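You operate a simulated robot arm through the tools that you are given. There is no shell and no other tool.

You are at the controls of a simulated two-armed robot. One attempt, no reset.

JOB
Empty the teal jug into the blue water tray, wet the rag there and wash the pasting table.
Fine: Jug and blue rag go back where they stood; no paste is left on the table. Spill a teaspoon at most, drop nothing, leave nothing switched on. Set down upright: teal jug.

It is judged by the outcome, as a careful person would: the job done as asked, and still so three seconds after it is handed in. It fails if anything else is knocked over, pushed out of place, dropped, spilled or broken.

ROBOT AND FRAMES
Two 7-joint arms with fingered hands on one trunk that stands fixed in place. Base frame: the origin is at the foot of the trunk, x ahead of it, y to its left, z up; the work surface is at about z = 760. Units: mm, degrees, N and s.
The left shoulder is at [70, 145, 1087], the right one opposite. With the tool pointing down near the work surface each hand reaches from about 400 to 780 mm from the base axis, measured 20 degrees to its own side. Payload 3.5 kg a hand.
The TCP of each hand is the grasp point between the finger pads, 25 mm short of the fingertips. In the tool frame z runs along the fingers and y along their closing line. The gripper opens to 88 mm; its body begins 29 mm behind the TCP. The gripper is a hand of 4 fingers: y runs from the thumb to the fingers, the wrist lies at [-13, -97, -162] in the tool frame.
Orientation is that of the tool frame in the base frame, as a unit quaternion [x, y, z, w]. With the fingers straight down and the wrist toward the robot, the tool's x, y and z point along [0, 1, 0], [1, 0, 0] and [0, 0, -1] of the base frame.

CONTROLS
- The arms move only by the tool drive_tool. It takes "left_targets", "right_targets" or both (then of equal length, played together; a hand with none holds still); each is a list of rows, each an object of numbers (a shift or turn left out is 0): "ax", "ay", "az": the turn, a rotation vector about the tool's x, y, z in degrees; "dx", "dy", "dz": the shift along the tool's x, y, z in mm. In form: [{"ax": .., "ay": .., "az": .., "dx": .., "dy": .., "dz": ..}, ...]. A call has 1 to 20 rows; each row shifts and turns the commanded pose from where the row before left it, along the tool's axes as they then stand. Each row takes 0.2 s and may step no farther than 50 mm and 8.6 degrees from the row before; otherwise, the whole call is refused. A pose out of reach is approached as far as the arm can. The call stops where the force on the tool passes 40 N (or 10 N more than at its start, if that is more) or the arm is blocked; 0.2 s more then pass. In this call time passes only in rows, and 0.2 s behind the last. It gives the time, the measured TCP pose, the force on the tool (base axes), the opening and the grip force at its end, in the units of the frame above (readings bear some noise), with the torque about the TCP (base axes, N m) and any sound that the robot's microphone picked up, and new pictures: "views" is both (left out), scene, wrist or none (wrist: the cameras of the hands that moved).
- Cameras (640 x 400 px; columns grow to the right, rows downward): "scene" is now at [122.7, -26.5, 1389.2]; the picture's right is [-0.35, -0.94, 0.00], its down [-0.68, 0.26, -0.69] and it looks along [0.64, -0.24, -0.72] (base axes); focal length 317 px, centre (320, 200). "left" rides on the left gripper at [-64, -83, -98] in its tool frame; the picture's right is [-0.62, -0.37, 0.69], its down [0.71, -0.63, 0.30] and it looks along [0.32, 0.68, 0.65] (tool axes); focal length 265 px, centre (320, 200). "right" rides on the right gripper at [64, -83, -98] in its tool frame; the picture's right is [-0.62, 0.37, -0.69], its down [-0.71, -0.63, 0.30] and it looks along [-0.32, 0.68, 0.65] (tool axes); focal length 265 px, centre (320, 200). There is no depth. A picture from a camera that has moved, and an enlarged one, comes with that camera's place and axes in the base frame and with its lens.
- raise_lower(by): slides the trunk up (or, below 0, down) by that many mm; the arms and the scene camera ride with it, the base frame stays. It gives what a move gives, with no picture.
- finger_targets(index, middle, ring, thumb_bend, thumb_turn, hand): sets how far each is bent, from 0 (flat) to 1 (curled in); at 0.3 the hand is open as for a grip, at 0.7 the pads meet at the TCP. One left out holds its place. A second passes; each finger stops where it meets its share of the squeeze, and holds until it gets a number again. It is the only way to open and close the hand. It gives what a move gives, with no picture; readings hold the bend of each and the force on the fingers (four entries, about 0 where the hand has none), thumb and palm. thumb_turn goes from beside the hand (0) to across from the fingers (1), as for a grip.
- aim_head(pan, tilt): turns the head with the scene camera to pan (to the left, within 86 degrees either way) and tilt (down, from -29 to 69), counted from straight ahead of the robot. It gives what a move gives, and a new picture of the scene camera.
- zoom(camera, box): a new picture of the part [left, top, right, bottom] of that camera's present view, enlarged. No time passes.
- close_job(): hands the job in; it is judged then, once.

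Places have to be worked out from the pictures, the camera data and where the tool is seen. Open the grippers and draw the arms clear of the work before you hand the job in, unless the task says otherwise.

The tools are called after "Request:" as a command line: name --argument value ..., lists and objects as JSON in quotes. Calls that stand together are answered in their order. drive_tool: Moves the arms, as the interface text tells. Its arguments: {"type":"object","properties":{"left_targets":{"type":"array"},"right_targets":{"type":"array"},"views":{"type":"string","enum":["both","scene","wrist","none"]}},"required":[]} The other tools are called the same way: raise_lower (by) moves the trunk up or down; finger_targets (index, middle, ring, thumb_bend, thumb_turn, hand) moves the fingers one by one; aim_head (pan, tilt) turns the head that bears the scene camera; zoom (camera, box) takes an enlarged picture of a part of a camera's view; close_job () hands the job in.

At the start:

```text
t: 0.0
left_ee_pos: [559.9, -14.1, 1121.9]
left_ee_rot: [0.708, 0.706, 0.0, 0.0]
left_force: [-0.4, -0.5, 0.5]
left_moment: [0.01, 0.01, 0.01]
left_gripper_width: 87.7
left_finger_force: 0.0
left_shape: jaw
left_bend: [0.3, 0.3, 0.3, 0.3, 0.98]
left_finger forces: [0.0, 0.1, 0.0, 0.0, 0.1, 0.0]
right_ee_pos: [330.9, -454.0, 1084.4]
right_ee_rot: [0.708, 0.707, 0.0, 0.0]
right_force: [0.6, 0.3, -1.1]
right_moment: [-0.02, -0.02, -0.01]
right_gripper_width: 87.5
right_finger_force: 0.0
right_shape: jaw
right_bend: [0.3, 0.3, 0.3, 0.3, 0.98]
right_finger forces: [0.1, 0.0, 0.0, 0.1, 0.0, 0.0]
trunk travel left (down, up): [-650.0, 190.0]
head pan, tilt (commanded): [-20.7, 46.4]
```

scene: 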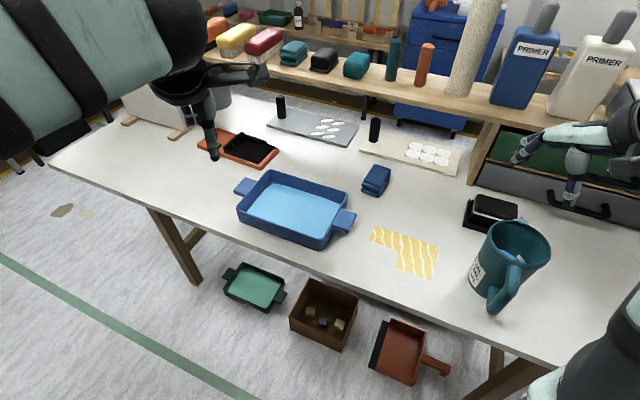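
right: 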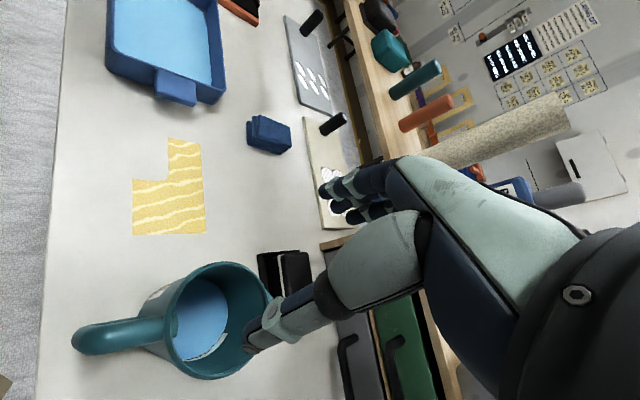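
left: 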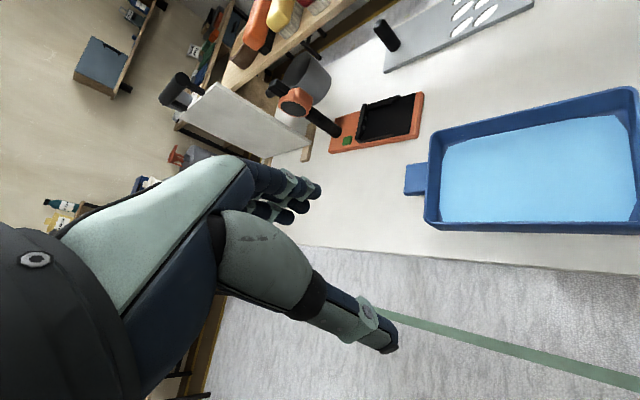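

The pictures show a table set at about 45° to the base frame, with the jug near [310,-495], the paste near [456,-369], the tray near [680,-157] and a blue folded rag near [680,-405]. I'll zoom in on each of them before moving anything.

Request:
zoom --camera "scene" --box '[420, 180, 600, 330]'

Request:
zoom --camera "scene" --box '[220, 140, 460, 290]'

Request:
zoom --camera "right" --box '[50, 220, 340, 400]'

Request:
zoom --camera "right" --box '[80, 90, 340, 250]'

```text
2.67 times, centred on (510, 255) of scene
camera zoom: at [122.7, -26.5, 1389.2], right [-0.35, -0.94, 0.0], down [-0.68, 0.26, -0.69], along [0.64, -0.24, -0.72], focal length 846 px, centre (-187, 53)
```

zoom: 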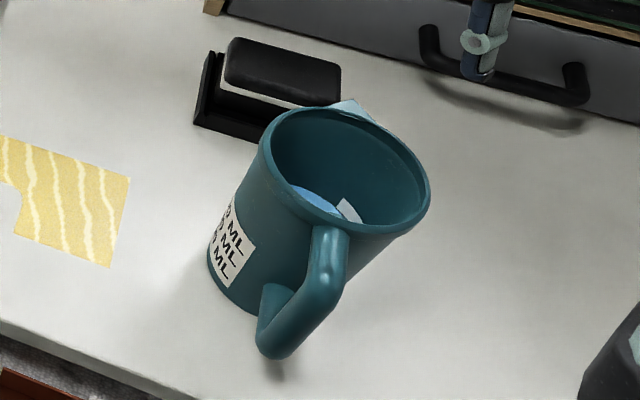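

```text
2.67 times, centred on (340, 215) of scene
camera zoom: at [122.7, -26.5, 1389.2], right [-0.35, -0.94, 0.0], down [-0.68, 0.26, -0.69], along [0.64, -0.24, -0.72], focal length 846 px, centre (267, 160)
```

zoom: 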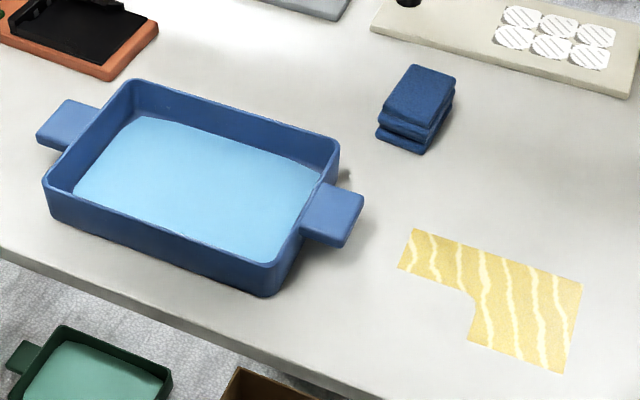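

```text
2.21 times, centred on (195, 310) of right
camera zoom: at [246.4, -389.3, 1183.6], right [0.37, -0.62, 0.69], down [-0.63, -0.71, -0.3], along [0.68, -0.32, -0.65], focal length 586 px, centre (596, -43)
```

zoom: 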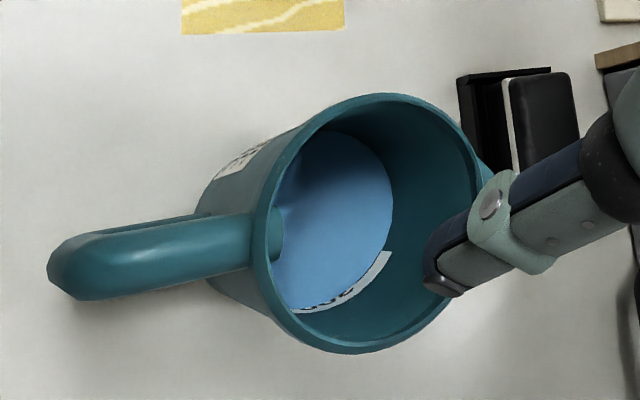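

```text
2.46 times, centred on (210, 170) of right
camera zoom: at [246.4, -389.3, 1183.6], right [0.37, -0.62, 0.69], down [-0.63, -0.71, -0.3], along [0.68, -0.32, -0.65], focal length 653 px, centre (591, 274)
```

zoom: 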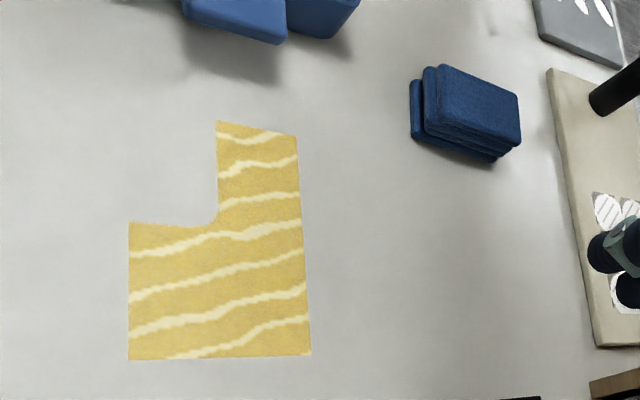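

The jug looks to be about 120 mm wide and 125 mm tall, with its handle loop pointing to the robot side, roughly toward (-0.63, 0.78). I'll aim the head straight at the jug to measure the handle.

Request:
aim_head --pan -57 --tilt 45

Request:
zoom --camera "scene" --box '[240, 140, 400, 240]'

```text
t: 1.0
left_ee_pos: [560.1, -15.3, 1122.2]
left_ee_rot: [0.707, 0.707, 0.0, 0.0]
left_force: [0.4, 0.1, 0.2]
left_moment: [-0.04, 0.04, 0.0]
left_gripper_width: 87.6
left_finger_force: 0.2
left_shape: jaw
left_bend: [0.3, 0.3, 0.3, 0.3, 0.98]
left_finger forces: [0.0, 0.1, 0.0, 0.1, 0.0, 0.0]
right_ee_pos: [330.5, -452.8, 1084.9]
right_ee_rot: [0.707, 0.707, 0.0, 0.0]
right_force: [0.6, -0.3, -0.1]
right_moment: [-0.01, 0.04, 0.01]
right_gripper_width: 87.6
right_finger_force: 0.1
right_shape: jaw
right_bend: [0.3, 0.3, 0.3, 0.3, 0.98]
right_finger forces: [0.0, 0.0, 0.2, 0.0, 0.0, 0.0]
trunk travel left (down, up): [-650.0, 190.0]
head pan, tilt (commanded): [-57.0, 45.0]
camera scene: at [92.1, -66.3, 1391.2], right [-0.84, -0.55, 0.0], down [-0.39, 0.59, -0.71], along [0.39, -0.59, -0.71], focal length 317 px, centre (320, 200)
```

scene: 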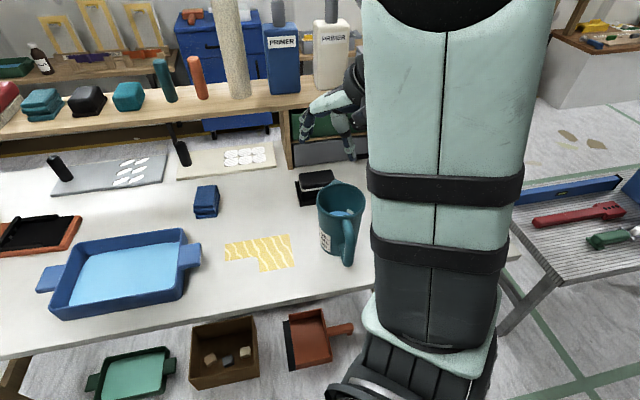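

```text
4.00 times, centred on (320, 190) of scene
camera zoom: at [92.1, -66.3, 1391.2], right [-0.84, -0.55, 0.0], down [-0.39, 0.59, -0.71], along [0.39, -0.59, -0.71], focal length 1269 px, centre (320, 240)
```

zoom: 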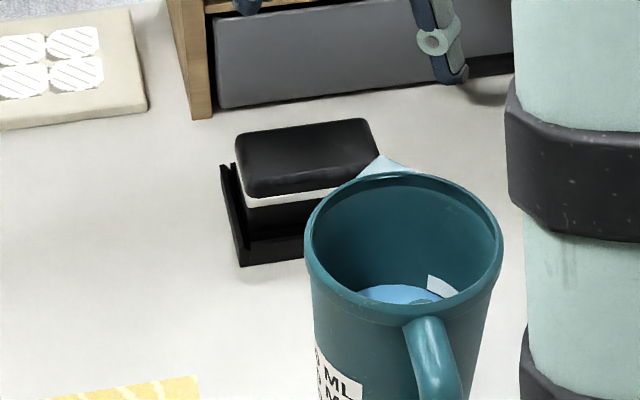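

The view is now in line with the table. I'll zoom closer on the jug and its handle.

Request:
zoom --camera "scene" --box '[280, 170, 400, 280]'

Request:
zoom --camera "scene" --box '[30, 170, 310, 330]'

```text
3.64 times, centred on (340, 225) of scene
camera zoom: at [92.1, -66.3, 1391.2], right [-0.84, -0.55, 0.0], down [-0.39, 0.59, -0.71], along [0.39, -0.59, -0.71], focal length 1154 px, centre (247, 109)
```

zoom: 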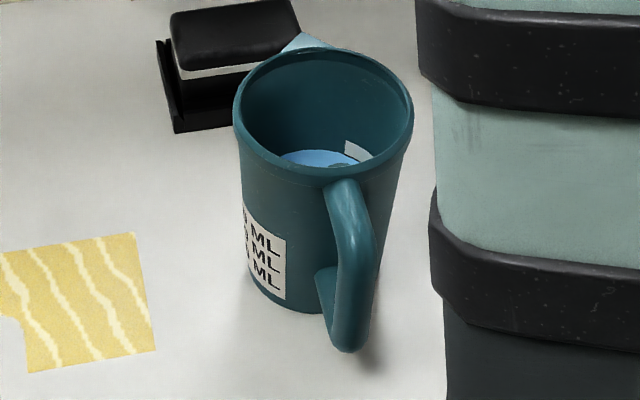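

```text
2.29 times, centred on (170, 250) of scene
camera zoom: at [92.1, -66.3, 1391.2], right [-0.84, -0.55, 0.0], down [-0.39, 0.59, -0.71], along [0.39, -0.59, -0.71], focal length 725 px, centre (663, 86)
```

zoom: 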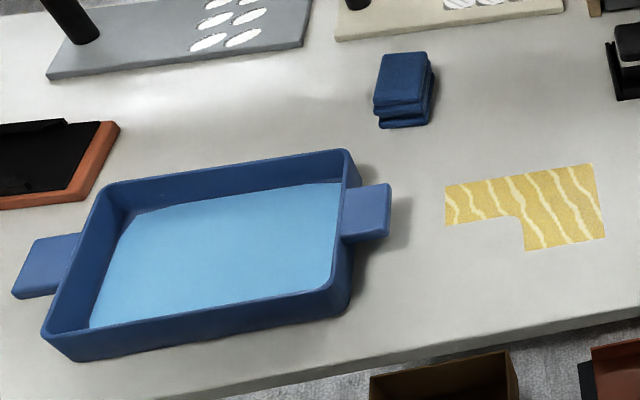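

The handle bar looks about 25 mm thick, with its outer vertical section near [252,-425] and spanning roughly z 800–878. I'll turn the right hand in place, high in the air, so the fingers point horizontally and the index is on top, which shows me whether that pose is reachable and gives a side view of the loop.

Request:
drive_tool --right_targets '[{"az": 8.5}, {"az": 8.5}, {"az": 8.5}, {"az": 8.5}, {"az": 8.5}, {"az": 8.5}, {"ay": 8.2}, {"ay": 8.2}, {"ay": 8.2}, {"ay": 8.2}, {"ay": 8.2}, {"ay": 8.2}, {"ay": 8.2}, {"ay": 8.2}, {"ay": 8.2}, {"ay": 8.2}, {"ay": 8.0}]'

```text
t: 4.6
left_ee_pos: [561.2, -16.9, 1121.9]
left_ee_rot: [0.707, 0.707, 0.0, -0.001]
left_force: [0.7, -1.0, 0.8]
left_moment: [0.02, 0.02, 0.01]
left_gripper_width: 87.7
left_finger_force: 0.0
left_shape: jaw
left_bend: [0.3, 0.3, 0.3, 0.3, 0.98]
left_finger forces: [0.0, 0.0, 0.1, 0.1, 0.0, 0.1]
right_ee_pos: [403.7, -455.1, 1070.8]
right_ee_rot: [0.667, 0.233, 0.666, -0.237]
right_force: [-0.4, -0.7, 0.5]
right_moment: [-0.02, -0.01, 0.03]
right_gripper_width: 87.6
right_finger_force: 0.1
right_shape: jaw
right_bend: [0.3, 0.3, 0.3, 0.3, 0.98]
right_finger forces: [0.0, 0.0, 0.0, 0.0, 0.0, 0.0]
right hand out of reach, approached as far as the arm can: row 15, 16, 17
trunk travel left (down, up): [-650.0, 190.0]
head pan, tilt (commanded): [-57.0, 45.0]
camera scene: at [92.3, -67.9, 1391.1], right [-0.84, -0.54, 0.0], down [-0.39, 0.59, -0.71], along [0.38, -0.59, -0.71], focal length 317 px, centre (320, 200)
camera right: at [274.2, -453.5, 1134.5], right [-0.31, -0.72, -0.62], down [-0.16, 0.68, -0.71], along [0.94, -0.12, -0.33], focal length 265 px, centre (320, 200)
```

scene: 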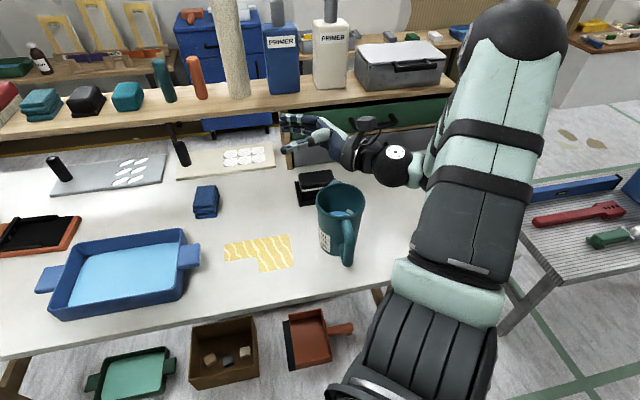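
right: 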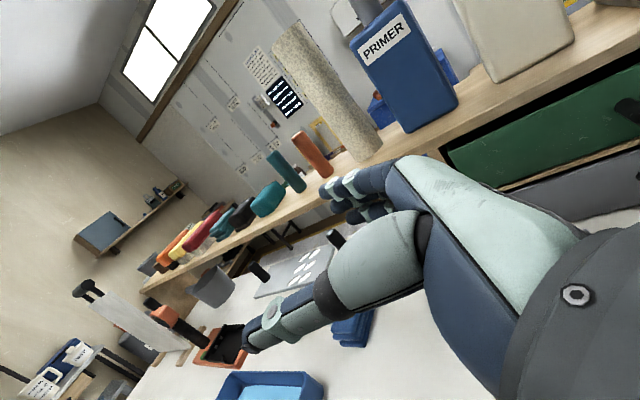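

The orientation came out right (x up, fingers along (0.78, 0.63)), but the wrist was too close to the shoulder to hold position. I'll look at the hand's shape and the jug from here.

Request:
zoom --camera "scene" --box '[260, 90, 440, 200]'

Request:
zoom --camera "right" --box '[220, 130, 460, 360]'

Request:
zoom --camera "scene" --box '[290, 170, 390, 275]'

```text
3.56 times, centred on (350, 145) of scene
camera zoom: at [92.3, -67.9, 1391.1], right [-0.84, -0.54, 0.0], down [-0.39, 0.59, -0.71], along [0.38, -0.59, -0.71], focal length 1128 px, centre (213, 396)
```

zoom: 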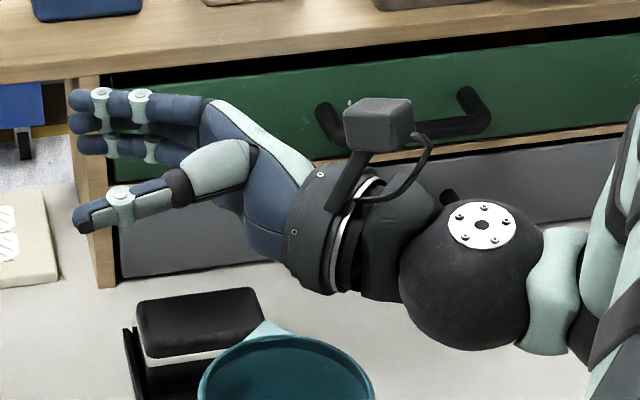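

```text
1.74 times, centred on (340, 245) of right
camera zoom: at [274.2, -453.5, 1134.5], right [-0.31, -0.72, -0.62], down [-0.16, 0.68, -0.71], along [0.94, -0.12, -0.33], focal length 462 px, centre (285, 122)
```

zoom: 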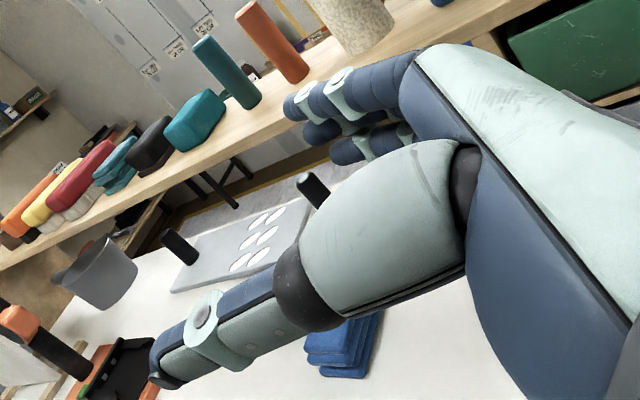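

```text
3.81 times, centred on (340, 222) of scene
camera zoom: at [92.3, -67.9, 1391.1], right [-0.84, -0.54, 0.0], down [-0.39, 0.59, -0.71], along [0.38, -0.59, -0.71], focal length 1208 px, centre (244, 114)
```

zoom: 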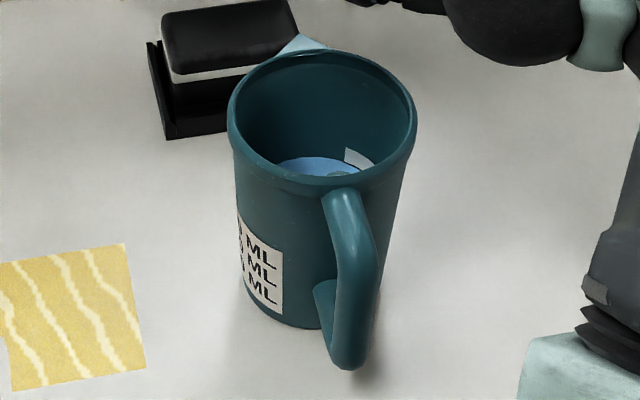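

I estimate the water at roughly 0.3 l, so the jug is light. Raising the trunk will give the wrist room for a horizontal approach to the handle from the right.

Request:
raise_lower --by 150

```text
t: 6.4
left_ee_pos: [561.3, -15.1, 1272.1]
left_ee_rot: [0.708, 0.707, 0.0, 0.0]
left_force: [-0.7, -0.6, 0.4]
left_moment: [0.02, -0.02, 0.01]
left_gripper_width: 87.7
left_finger_force: 0.1
left_shape: jaw
left_bend: [0.3, 0.3, 0.3, 0.3, 0.98]
left_finger forces: [0.0, 0.1, 0.1, 0.0, 0.1, 0.0]
right_ee_pos: [402.7, -454.9, 1220.0]
right_ee_rot: [0.668, 0.236, 0.665, -0.236]
right_force: [0.6, 0.8, -0.5]
right_moment: [0.06, 0.03, 0.02]
right_gripper_width: 87.7
right_finger_force: 0.1
right_shape: jaw
right_bend: [0.3, 0.3, 0.3, 0.3, 0.98]
right_finger forces: [0.0, 0.0, 0.0, 0.0, 0.1, 0.0]
trunk travel left (down, up): [-800.0, 40.0]
head pan, tilt (commanded): [-57.0, 45.0]
```

With the trunk up, I'll lower the hand slightly to see where the commanded pose actually is.

Request:
drive_tool --right_targets '[{"dx": -45}, {"dx": -45}]' --views "none"

```text
t: 7.0
left_ee_pos: [561.6, -16.6, 1270.9]
left_ee_rot: [0.707, 0.707, -0.001, -0.001]
left_force: [-0.1, -0.1, -0.6]
left_moment: [0.0, 0.02, 0.02]
left_gripper_width: 87.8
left_finger_force: 0.0
left_shape: jaw
left_bend: [0.3, 0.3, 0.3, 0.3, 0.98]
left_finger forces: [0.0, 0.0, 0.1, 0.0, 0.0, 0.0]
right_ee_pos: [401.7, -457.7, 1128.0]
right_ee_rot: [0.667, 0.235, 0.666, -0.236]
right_force: [-0.8, 0.0, 0.3]
right_moment: [-0.02, -0.03, -0.03]
right_gripper_width: 87.7
right_finger_force: 0.0
right_shape: jaw
right_bend: [0.3, 0.3, 0.3, 0.3, 0.98]
right_finger forces: [0.0, 0.1, 0.0, 0.0, 0.0, 0.1]
trunk travel left (down, up): [-800.0, 40.0]
head pan, tilt (commanded): [-57.0, 45.0]
```

The commanded pose is reset to the measured one. Now I'll pull the hand back to the right of the handle and down to about z = 900 for a side view of the loop.

Request:
drive_tool --right_targets '[{"dx": -21.3, "dy": -19.5, "dz": -34.5}, {"dx": -21.3, "dy": -19.5, "dz": -34.5}, {"dx": -21.3, "dy": -19.5, "dz": -34.5}, {"dx": -21.3, "dy": -19.5, "dz": -34.5}, {"dx": -21.3, "dy": -19.5, "dz": -34.5}, {"dx": -21.3, "dy": -19.5, "dz": -34.5}, {"dx": -33}, {"dx": -33}, {"dx": -33}]'

```text
t: 8.9
left_ee_pos: [558.1, -13.4, 1273.2]
left_ee_rot: [0.707, 0.708, 0.001, 0.001]
left_force: [0.3, -0.2, -0.9]
left_moment: [-0.02, -0.03, -0.02]
left_gripper_width: 87.5
left_finger_force: 0.0
left_shape: jaw
left_bend: [0.3, 0.3, 0.3, 0.3, 0.98]
left_finger forces: [0.1, 0.0, 0.0, 0.0, 0.1, 0.1]
right_ee_pos: [358.7, -462.4, 949.4]
right_ee_rot: [0.657, 0.242, 0.676, -0.23]
right_force: [0.5, -1.0, 5.4]
right_moment: [-0.23, 0.45, 0.03]
right_gripper_width: 87.8
right_finger_force: 0.1
right_shape: jaw
right_bend: [0.3, 0.3, 0.3, 0.3, 0.98]
right_finger forces: [0.1, 0.0, 0.1, 0.1, 0.0, 5.6]
right hand out of reach, approached as far as the arm can: row 1, 2, 3, 4, 5, 6
trunk travel left (down, up): [-800.0, 40.0]
head pan, tilt (commanded): [-57.0, 45.0]
stopped in row 9 (right hand): the force on the tool passed its limit at 66 N (the readings are from after the stop); the commanded pose is now the measured one
camera scene: at [89.1, -63.7, 1541.5], right [-0.84, -0.54, 0.0], down [-0.38, 0.59, -0.71], along [0.39, -0.59, -0.71], focal length 317 px, centre (320, 200)
camera right: at [227.9, -458.6, 1010.8], right [-0.29, -0.73, -0.62], down [-0.14, 0.68, -0.72], along [0.95, -0.12, -0.29], focal length 265 px, centre (320, 200)
```

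scene: 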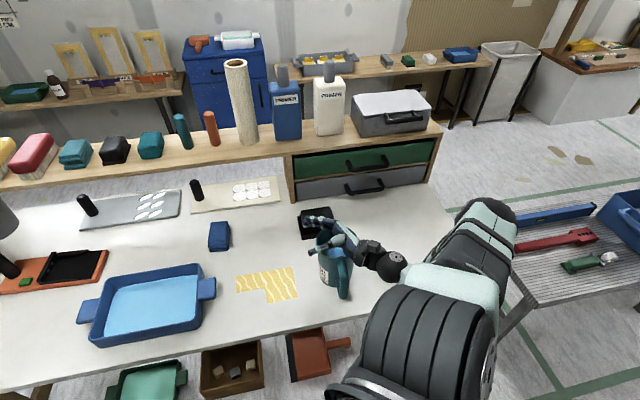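
right: 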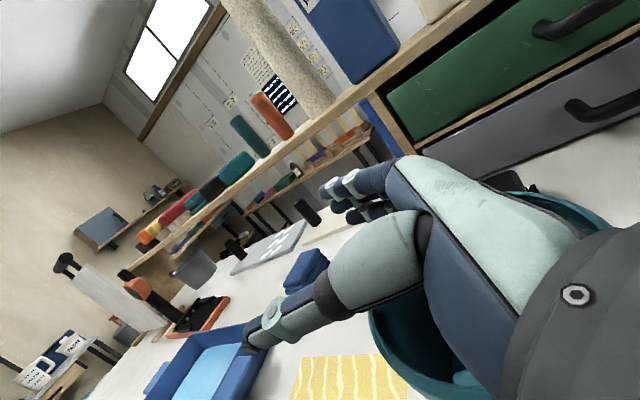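

The backward move was out of reach, so the hand came down on the jug rim and stopped. I'll lift straight up now and check whether the jug has moved.

Request:
drive_tool --right_targets '[{"dx": 15}, {"dx": 40}, {"dx": 45}, {"dx": 45}]'

Request:
zoom --camera "scene" --box '[270, 190, 390, 310]'

```text
t: 9.9
left_ee_pos: [559.9, -14.0, 1272.2]
left_ee_rot: [0.707, 0.707, 0.001, -0.001]
left_force: [-0.3, 0.3, 1.4]
left_moment: [-0.01, -0.01, 0.02]
left_gripper_width: 87.7
left_finger_force: 0.1
left_shape: jaw
left_bend: [0.3, 0.3, 0.3, 0.3, 0.98]
left_finger forces: [0.1, 0.0, 0.1, 0.1, 0.0, 0.0]
right_ee_pos: [361.4, -463.2, 1002.9]
right_ee_rot: [0.658, 0.24, 0.675, -0.232]
right_force: [0.0, 0.6, -0.6]
right_moment: [0.0, -0.01, -0.02]
right_gripper_width: 87.6
right_finger_force: 0.1
right_shape: jaw
right_bend: [0.3, 0.3, 0.3, 0.3, 0.98]
right_finger forces: [0.0, 0.0, 0.1, 0.0, 0.1, 0.0]
right hand out of reach, approached as far as the arm can: row 3, 4
trunk travel left (down, up): [-800.0, 40.0]
head pan, tilt (commanded): [-57.0, 45.0]
camera scene: at [91.5, -66.7, 1541.2], right [-0.84, -0.54, 0.0], down [-0.38, 0.59, -0.71], along [0.39, -0.59, -0.71], focal length 317 px, centre (320, 200)
camera right: at [229.1, -461.2, 1063.8], right [-0.29, -0.72, -0.63], down [-0.14, 0.68, -0.72], along [0.95, -0.12, -0.3], focal length 265 px, centre (320, 200)
```

scene: 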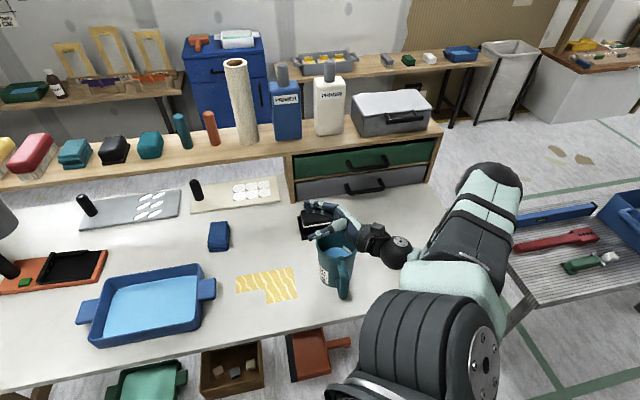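
right: 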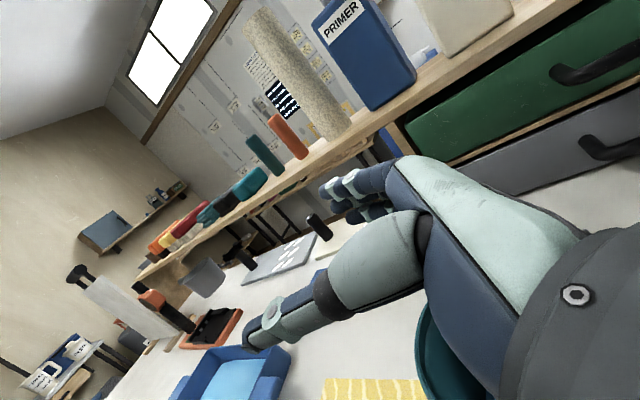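

```text
3.33 times, centred on (330, 250) of scene
camera zoom: at [91.5, -66.7, 1541.2], right [-0.84, -0.54, 0.0], down [-0.38, 0.59, -0.71], along [0.39, -0.59, -0.71], focal length 1057 px, centre (287, 33)
```

zoom: 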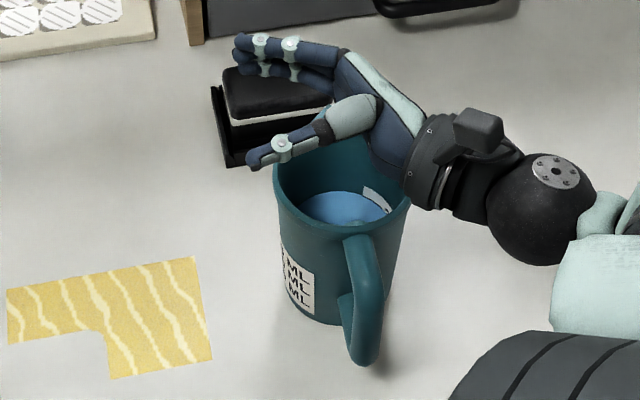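

The jug looks undisturbed. This right-hand side approach isn't reachable, so I'll grip the handle with the left hand reaching across, its fingers pointing right. First I'll turn the right hand back to neutral and raise it so the way is clear.

Request:
drive_tool --right_targets '[{"ay": -8.2, "dx": 4}, {"ay": -8.2, "dx": 4}, {"ay": -8.2}, {"ay": -8.2}, {"ay": -8.2}, {"ay": -8.2}, {"ay": -8.2}, {"ay": -8.2}, {"ay": -8.2}, {"ay": -8.2}, {"ay": -8.0}, {"az": -8.5, "dz": -25}, {"az": -8.5, "dz": -25}, {"az": -8.5, "dz": -25}, {"az": -8.5, "dz": -25}, {"az": -8.5, "dz": -25}, {"az": -8.5, "dz": -25}]'

```text
t: 13.5
left_ee_pos: [560.2, -14.8, 1272.8]
left_ee_rot: [0.707, 0.707, 0.0, 0.0]
left_force: [0.2, 0.6, 0.5]
left_moment: [0.03, -0.02, 0.0]
left_gripper_width: 87.6
left_finger_force: 0.1
left_shape: jaw
left_bend: [0.3, 0.3, 0.3, 0.3, 0.98]
left_finger forces: [0.0, 0.0, 0.0, 0.0, 0.0, 0.0]
right_ee_pos: [356.5, -459.0, 1160.0]
right_ee_rot: [0.706, 0.708, 0.009, 0.011]
right_force: [-0.6, 0.7, 0.0]
right_moment: [-0.02, 0.0, 0.0]
right_gripper_width: 87.5
right_finger_force: 0.1
right_shape: jaw
right_bend: [0.3, 0.3, 0.3, 0.3, 0.98]
right_finger forces: [0.1, 0.1, 0.0, 0.0, 0.0, 0.0]
trunk travel left (down, up): [-800.0, 40.0]
head pan, tilt (commanded): [-57.0, 45.0]
camera scene: at [91.5, -66.0, 1541.2], right [-0.84, -0.54, 0.0], down [-0.38, 0.59, -0.71], along [0.39, -0.59, -0.71], focal length 317 px, centre (320, 200)
camera right: at [269.4, -395.1, 1255.8], right [0.35, -0.62, 0.7], down [-0.62, -0.72, -0.32], along [0.7, -0.33, -0.63], focal length 265 px, centre (320, 200)
```

scene: 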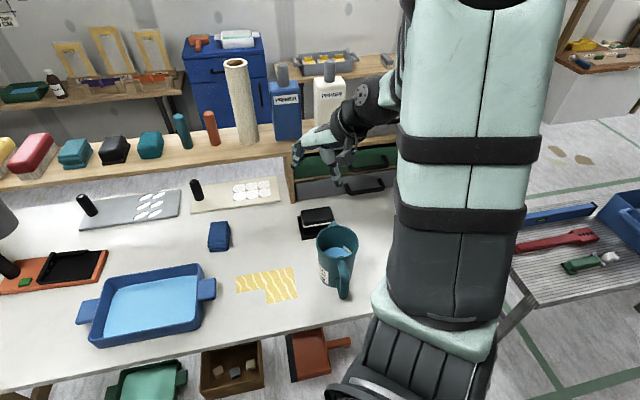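
right: 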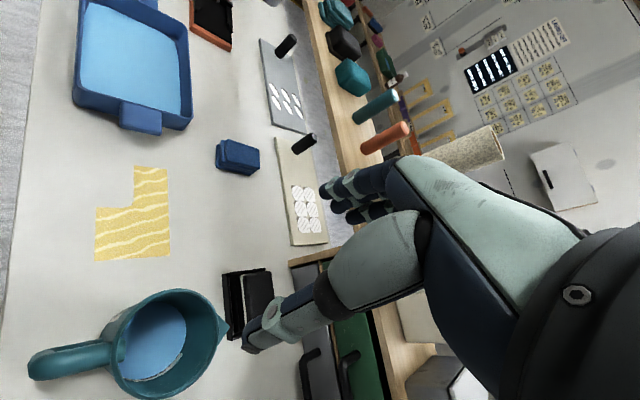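

The jug, seen from above, looks unmoved. I'll zoom in with the right camera to measure the handle.

Request:
zoom --camera "right" --box '[10, 270, 250, 400]'

Request:
zoom --camera "scene" --box '[280, 200, 400, 310]'

```text
2.67 times, centred on (130, 335) of right
camera zoom: at [269.4, -395.1, 1255.8], right [0.35, -0.62, 0.7], down [-0.62, -0.72, -0.32], along [0.7, -0.33, -0.63], focal length 708 px, centre (827, -160)
```

zoom: 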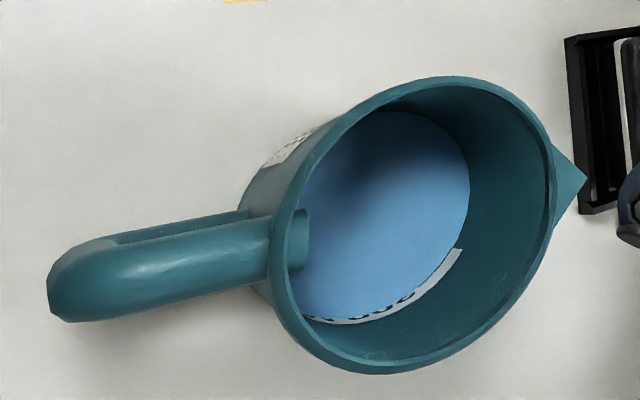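

```text
3.64 times, centred on (340, 255) of scene
camera zoom: at [91.5, -66.0, 1541.2], right [-0.84, -0.54, 0.0], down [-0.38, 0.59, -0.71], along [0.39, -0.59, -0.71], focal length 1154 px, centre (247, 0)
```

zoom: 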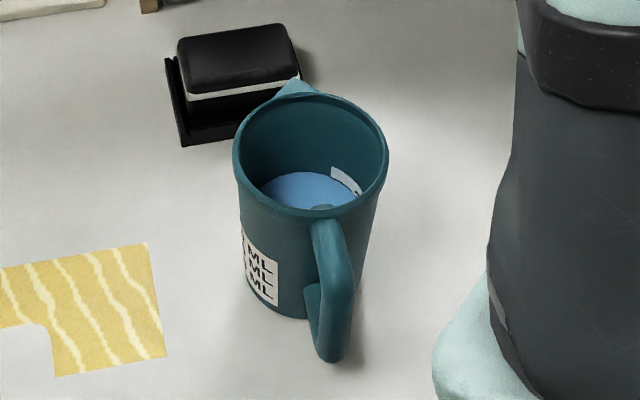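

The handle plane runs along about (-0.61, 0.79), with the bar centre near [255,-428] and its height between roughly 790 and 880. Next I'll lower the trunk back to its starting height before moving the arms.

Request:
raise_lower --by -150

```text
t: 15.2
left_ee_pos: [560.8, -14.1, 1121.7]
left_ee_rot: [0.707, 0.707, -0.001, -0.001]
left_force: [0.4, -0.4, -0.4]
left_moment: [-0.01, -0.04, -0.04]
left_gripper_width: 87.8
left_finger_force: 0.0
left_shape: jaw
left_bend: [0.3, 0.3, 0.3, 0.3, 0.98]
left_finger forces: [0.1, 0.0, 0.0, 0.1, 0.1, 0.0]
right_ee_pos: [356.7, -459.3, 1009.3]
right_ee_rot: [0.708, 0.706, 0.009, 0.011]
right_force: [0.1, 0.1, 0.2]
right_moment: [0.01, 0.03, 0.01]
right_gripper_width: 88.0
right_finger_force: 0.1
right_shape: jaw
right_bend: [0.3, 0.3, 0.3, 0.3, 0.98]
right_finger forces: [0.0, 0.0, 0.1, 0.1, 0.0, 0.0]
trunk travel left (down, up): [-650.0, 190.0]
head pan, tilt (commanded): [-57.0, 45.0]
```

Next I'll park the right hand up and out to the right, away from the jug, before bringing the left arm across.

Request:
drive_tool --right_targets '[{"dz": -30}, {"dz": -30}, {"dx": -30, "dy": -25, "dz": -10}, {"dx": -30, "dy": -25, "dz": -5}, {"dx": -30, "dy": -25}, {"dx": -30, "dy": -25}, {"dx": -30, "dy": -20}]'

```text
t: 16.8
left_ee_pos: [559.4, -16.5, 1121.3]
left_ee_rot: [0.708, 0.707, 0.001, 0.0]
left_force: [1.0, -0.2, 0.2]
left_moment: [0.01, -0.01, 0.0]
left_gripper_width: 87.3
left_finger_force: 0.0
left_shape: jaw
left_bend: [0.3, 0.3, 0.3, 0.3, 0.98]
left_finger forces: [0.1, 0.0, 0.0, 0.1, 0.0, 0.1]
right_ee_pos: [233.4, -609.2, 1081.2]
right_ee_rot: [0.706, 0.708, 0.008, 0.01]
right_force: [-0.6, -0.3, -0.8]
right_moment: [0.03, 0.01, 0.0]
right_gripper_width: 87.7
right_finger_force: 0.0
right_shape: jaw
right_bend: [0.3, 0.3, 0.3, 0.3, 0.98]
right_finger forces: [0.1, 0.1, 0.1, 0.1, 0.0, 0.0]
trunk travel left (down, up): [-650.0, 190.0]
head pan, tilt (commanded): [-57.0, 45.0]
camera scene: at [91.3, -68.6, 1391.1], right [-0.84, -0.54, 0.0], down [-0.38, 0.59, -0.71], along [0.39, -0.59, -0.71], focal length 317 px, centre (320, 200)
camera right: at [147.2, -547.2, 1177.2], right [0.35, -0.62, 0.7], down [-0.62, -0.72, -0.32], along [0.7, -0.32, -0.63], focal length 265 px, centre (320, 200)
```

scene: 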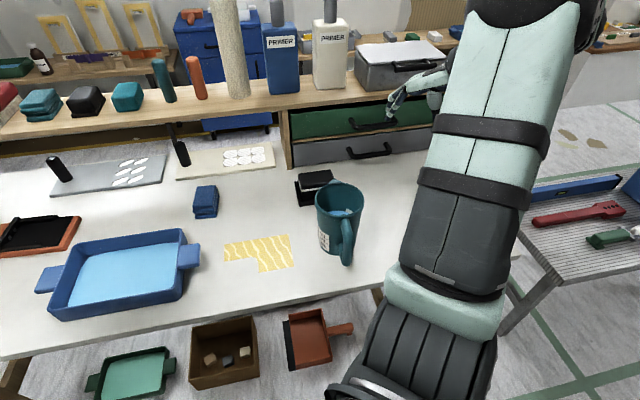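
right: 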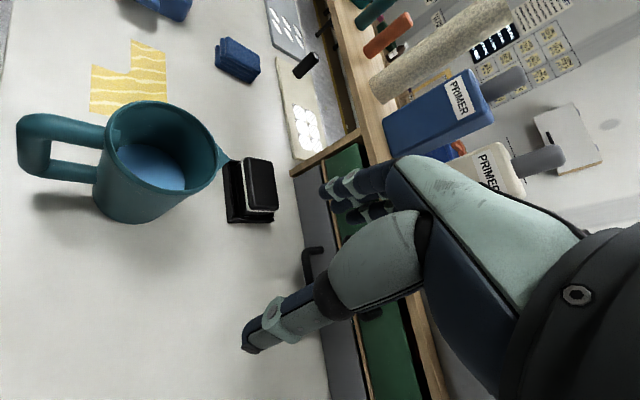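

From here the right camera sees the handle loop side-on. I'll zoom in on it.

Request:
zoom --camera "right" --box '[10, 85, 240, 235]'

```text
2.67 times, centred on (125, 160) of right
camera zoom: at [147.2, -547.2, 1177.2], right [0.35, -0.62, 0.7], down [-0.62, -0.72, -0.32], along [0.7, -0.32, -0.63], focal length 708 px, centre (840, 307)
```

zoom: 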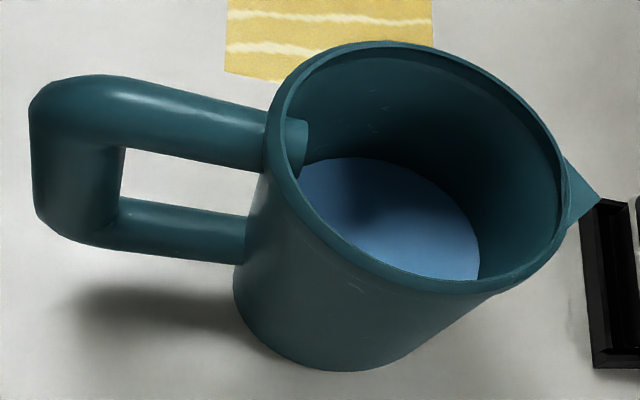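

With triangulation from several views, I now put the rim at z≈912 with its centre near [317,-494]. The handle bar centre is near [258,-426], and the loop opening is about 32 mm wide and 69 mm high, so the fingers should fit. I'll move the left hand across toward it while staying high.

Request:
drive_tool --left_targets '[{"dx": -39, "dy": -23, "dz": 5}, {"dx": -39, "dy": -23, "dz": 5}, {"dx": -39, "dy": -23, "dz": 5}, {"dx": -39, "dy": -23, "dz": 5}, {"dx": -39, "dy": -23, "dz": 5}, {"az": 8.17}, {"az": 8.17}, {"az": 8.17}, {"az": 8.17}, {"az": 8.17}, {"az": 8.17}]'

```text
t: 19.2
left_ee_pos: [434.5, -164.2, 1088.4]
left_ee_rot: [0.937, 0.348, -0.001, -0.001]
left_force: [0.3, -0.4, 0.7]
left_moment: [-0.03, -0.01, -0.02]
left_gripper_width: 87.3
left_finger_force: 0.1
left_shape: jaw
left_bend: [0.3, 0.3, 0.3, 0.3, 0.98]
left_finger forces: [0.0, 0.0, 0.0, 0.0, 0.1, 0.2]
left hand out of reach, approached as far as the arm can: row 4, 5
right_ee_pos: [235.4, -609.3, 1081.5]
right_ee_rot: [0.707, 0.707, 0.008, 0.01]
right_force: [-0.4, 0.5, -0.5]
right_moment: [-0.01, -0.01, 0.03]
right_gripper_width: 87.8
right_finger_force: 0.0
right_shape: jaw
right_bend: [0.3, 0.3, 0.3, 0.3, 0.98]
right_finger forces: [0.1, 0.0, 0.1, 0.0, 0.0, 0.0]
trunk travel left (down, up): [-650.0, 190.0]
head pan, tilt (commanded): [-57.0, 45.0]
camera scene: at [92.4, -65.7, 1391.2], right [-0.84, -0.54, 0.0], down [-0.39, 0.59, -0.71], along [0.38, -0.59, -0.71], focal length 317 px, centre (320, 200)
camera left: at [331.4, -143.2, 1188.4], right [-0.71, -0.13, -0.69], down [0.13, 0.94, -0.3], along [0.69, -0.31, -0.65], focal length 265 px, centre (320, 200)
```

scene: 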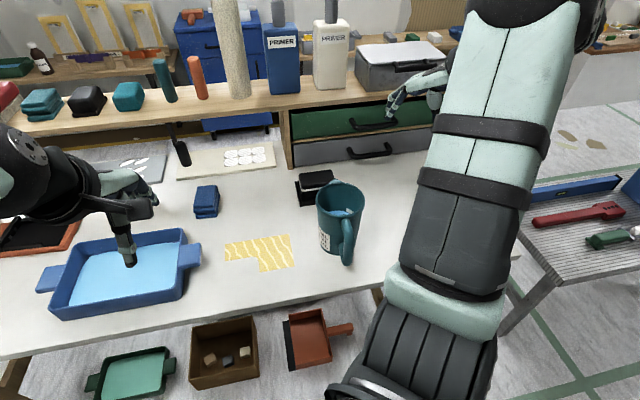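
left: 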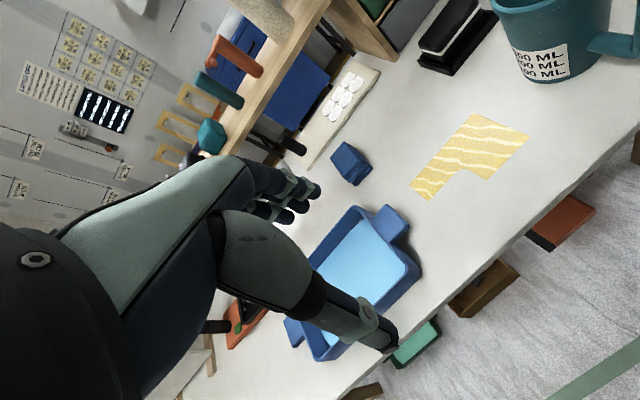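

The left hand now has the right heading. Next I'll turn the fingers from pointing down to pointing right, along (-0.755, -0.656).

Request:
drive_tool --left_targets '[{"ay": -8.2}, {"ay": -8.2}, {"ay": -8.2}, {"ay": -8.2}, {"ay": -8.2}, {"ay": -8.2}, {"ay": -8.2}, {"ay": -8.2}, {"ay": -8.2}, {"ay": -8.2}, {"ay": -8.0}]'

```text
t: 21.6
left_ee_pos: [434.9, -164.5, 1089.0]
left_ee_rot: [-0.662, -0.249, 0.663, -0.247]
left_force: [0.6, 0.4, -0.1]
left_moment: [0.04, 0.03, -0.03]
left_gripper_width: 87.9
left_finger_force: 0.0
left_shape: jaw
left_bend: [0.3, 0.3, 0.3, 0.3, 0.98]
left_finger forces: [0.1, 0.0, 0.0, 0.0, 0.0, 0.1]
right_ee_pos: [235.3, -608.5, 1081.7]
right_ee_rot: [0.707, 0.707, 0.008, 0.01]
right_force: [0.1, -0.2, 0.2]
right_moment: [-0.01, -0.03, 0.02]
right_gripper_width: 87.8
right_finger_force: 0.2
right_shape: jaw
right_bend: [0.3, 0.3, 0.3, 0.3, 0.98]
right_finger forces: [0.0, 0.1, 0.1, 0.0, 0.0, 0.0]
trunk travel left (down, up): [-650.0, 190.0]
head pan, tilt (commanded): [-57.0, 45.0]
camera scene: at [92.6, -66.2, 1391.2], right [-0.84, -0.54, 0.0], down [-0.39, 0.59, -0.71], along [0.38, -0.59, -0.71], focal length 317 px, centre (320, 200)
camera left: at [455.0, -37.4, 1154.1], right [-0.76, -0.18, 0.62], down [-0.64, 0.28, -0.71], along [-0.05, -0.95, -0.32], focal length 265 px, centre (320, 200)
```

scene: 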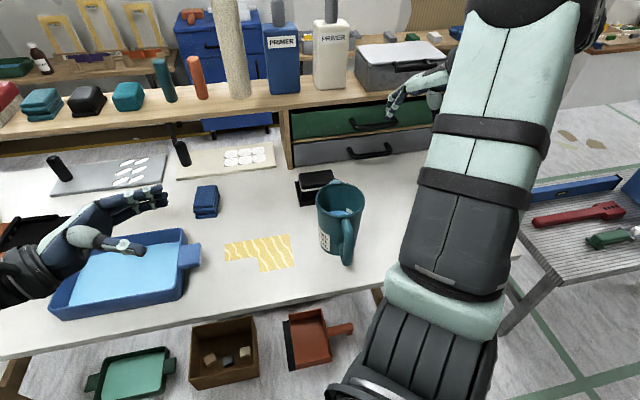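
left: 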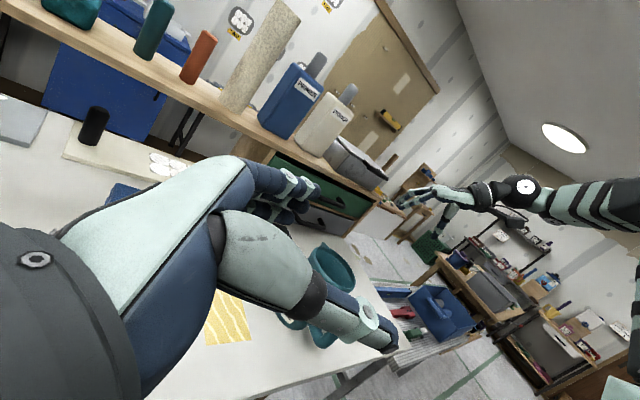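

The left hand reached the full orientation cleanly. Now I'll move it toward the handle, still at z≈960, above and to the left of the handle.

Request:
drive_tool --left_targets '[{"dx": 25.8, "dy": 11.7, "dz": 39}, {"dx": 25.8, "dy": 11.7, "dz": 39}, {"dx": 25.8, "dy": 11.7, "dz": 39}, {"dx": 25.8, "dy": 11.7, "dz": 39}, {"dx": 25.8, "dy": 11.7, "dz": 39}]'

```text
t: 22.8
left_ee_pos: [325.3, -337.1, 959.8]
left_ee_rot: [-0.662, -0.248, 0.663, -0.247]
left_force: [-0.7, 0.1, 0.1]
left_moment: [0.0, -0.01, 0.02]
left_gripper_width: 87.9
left_finger_force: 0.0
left_shape: jaw
left_bend: [0.3, 0.3, 0.3, 0.3, 0.98]
left_finger forces: [0.0, 0.0, 0.0, 0.0, 0.1, 0.2]
right_ee_pos: [234.7, -609.9, 1080.9]
right_ee_rot: [0.707, 0.707, 0.009, 0.01]
right_force: [-0.6, 0.2, -0.5]
right_moment: [0.01, 0.02, 0.01]
right_gripper_width: 87.6
right_finger_force: 0.2
right_shape: jaw
right_bend: [0.3, 0.3, 0.3, 0.3, 0.98]
right_finger forces: [0.0, 0.1, 0.0, 0.0, 0.1, 0.1]
trunk travel left (down, up): [-650.0, 190.0]
head pan, tilt (commanded): [-57.0, 45.0]
camera scene: at [91.5, -68.0, 1391.2], right [-0.84, -0.54, 0.0], down [-0.38, 0.59, -0.71], along [0.39, -0.59, -0.71], focal length 317 px, centre (320, 200)
camera left: at [344.5, -210.1, 1024.6], right [-0.76, -0.18, 0.62], down [-0.64, 0.28, -0.71], along [-0.05, -0.94, -0.33], focal length 265 px, centre (320, 200)
```

scene: 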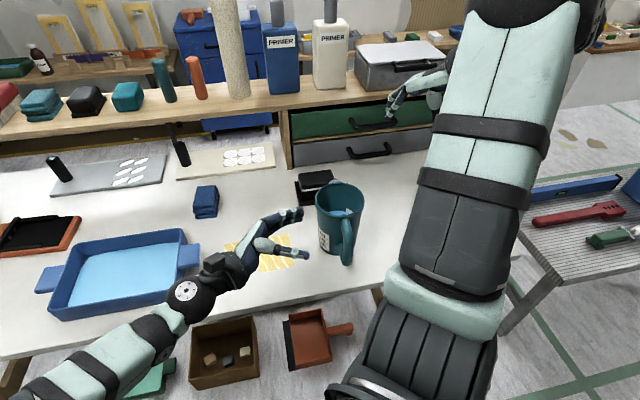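
left: 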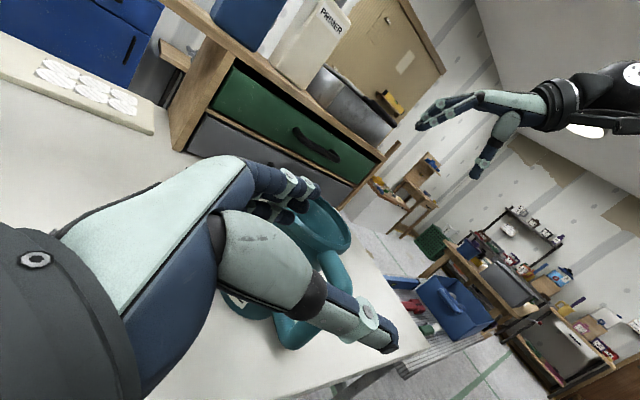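

The left arm takes this pose comfortably. I'll zoom in to measure the fingers against the handle before going down.

Request:
zoom --camera "scene" --box '[180, 170, 400, 310]'

Request:
zoom --camera "left" --box '[200, 150, 440, 370]'

```text
2.86 times, centred on (290, 240) of scene
camera zoom: at [91.5, -68.0, 1391.2], right [-0.84, -0.54, 0.0], down [-0.38, 0.59, -0.71], along [0.39, -0.59, -0.71], focal length 906 px, centre (406, 86)
```

zoom: 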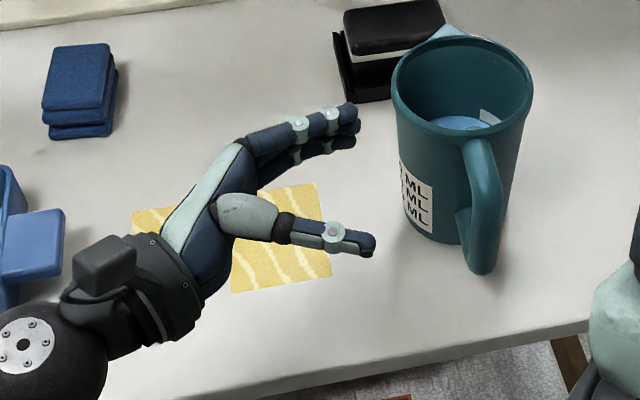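

```text
1.82 times, centred on (320, 260) of left
camera zoom: at [344.5, -210.1, 1024.6], right [-0.76, -0.18, 0.62], down [-0.64, 0.28, -0.71], along [-0.05, -0.94, -0.33], focal length 483 px, centre (320, 91)
```

zoom: 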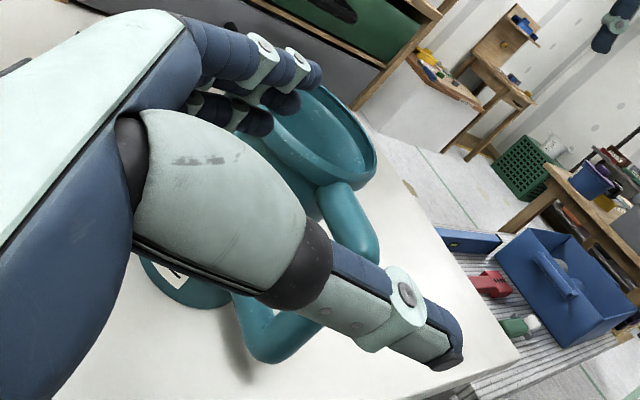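

The fingers splay outward slightly, with tips near y=+48 in the tool frame and the index about 9 mm above the TCP. So I'll insert with the TCP about 113 mm from the jug axis at z≈855. First comes the descent, with 109 mm of stand-off from the handle.

Request:
drive_tool --left_targets '[{"dx": 35}, {"dx": 35}, {"dx": 34}]'

Request:
zoom --camera "left" --box '[200, 150, 440, 370]'

Request:
zoom --camera "scene" --box '[180, 170, 400, 310]'

Request:
zoom --camera "right" --box '[0, 50, 260, 240]'

```text
t: 23.6
left_ee_pos: [325.9, -337.0, 856.4]
left_ee_rot: [-0.662, -0.247, 0.663, -0.246]
left_force: [0.3, 0.0, 0.1]
left_moment: [0.0, -0.03, 0.0]
left_gripper_width: 87.7
left_finger_force: 0.2
left_shape: jaw
left_bend: [0.3, 0.3, 0.3, 0.3, 0.98]
left_finger forces: [0.0, 0.0, 0.0, 0.0, 0.0, 0.1]
right_ee_pos: [234.7, -608.9, 1081.2]
right_ee_rot: [0.708, 0.706, 0.008, 0.01]
right_force: [-0.3, 0.2, -0.3]
right_moment: [0.02, 0.01, 0.01]
right_gripper_width: 87.7
right_finger_force: 0.0
right_shape: jaw
right_bend: [0.3, 0.3, 0.3, 0.3, 0.98]
right_finger forces: [0.0, 0.0, 0.0, 0.0, 0.0, 0.0]
trunk travel left (down, up): [-650.0, 190.0]
head pan, tilt (commanded): [-57.0, 45.0]
camera scene: at [92.1, -66.5, 1391.3], right [-0.84, -0.54, 0.0], down [-0.39, 0.59, -0.71], along [0.38, -0.59, -0.71], focal length 317 px, centre (320, 200)
camera left: at [346.7, -209.3, 922.4], right [-0.76, -0.18, 0.62], down [-0.64, 0.28, -0.71], along [-0.05, -0.94, -0.33], focal length 265 px, centre (320, 200)
```

scene: 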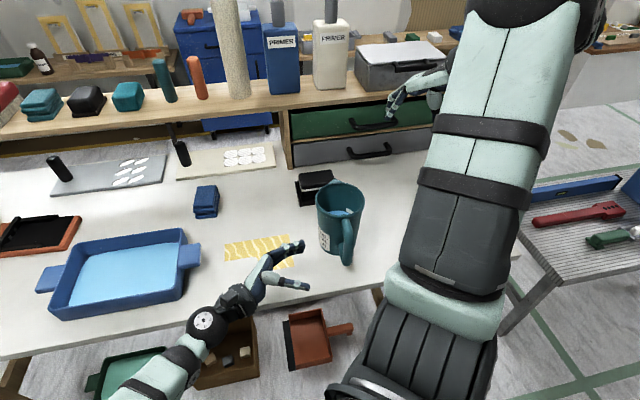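
left: 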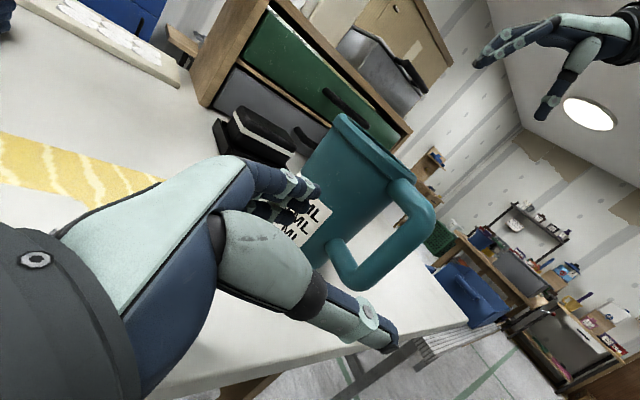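

```text
1.82 times, centred on (320, 260) of left
camera zoom: at [346.7, -209.3, 922.4], right [-0.76, -0.18, 0.62], down [-0.64, 0.28, -0.71], along [-0.05, -0.94, -0.33], focal length 483 px, centre (320, 91)
```

zoom: 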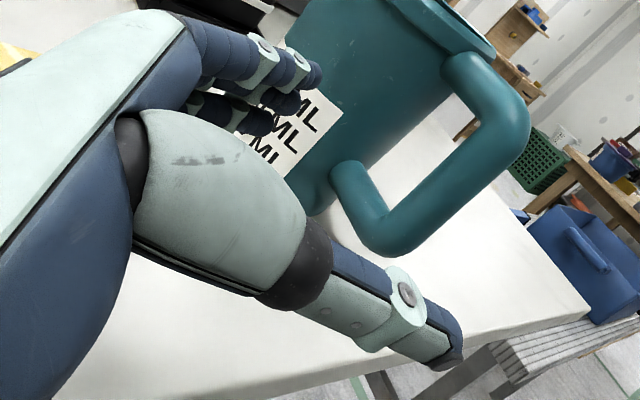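

```text
2.86 times, centred on (290, 240) of scene
camera zoom: at [92.1, -66.5, 1391.3], right [-0.84, -0.54, 0.0], down [-0.39, 0.59, -0.71], along [0.38, -0.59, -0.71], focal length 906 px, centre (406, 86)
```

zoom: 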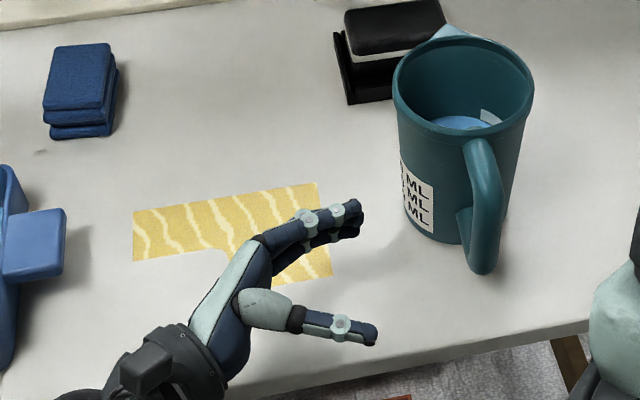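

```text
2.11 times, centred on (130, 145) of right
camera zoom: at [148.3, -545.2, 1178.2], right [0.35, -0.62, 0.7], down [-0.62, -0.72, -0.32], along [0.7, -0.33, -0.63], focal length 559 px, centre (720, 316)
```

zoom: 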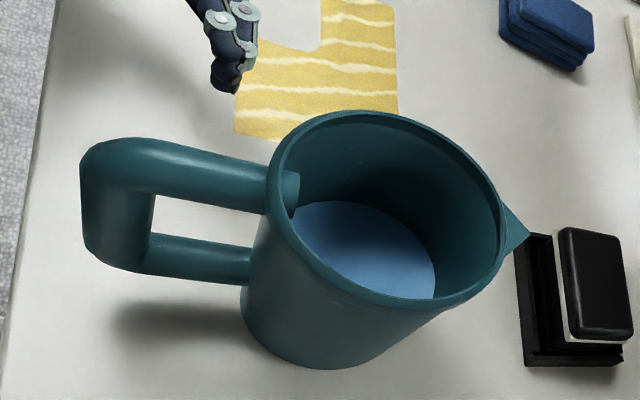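

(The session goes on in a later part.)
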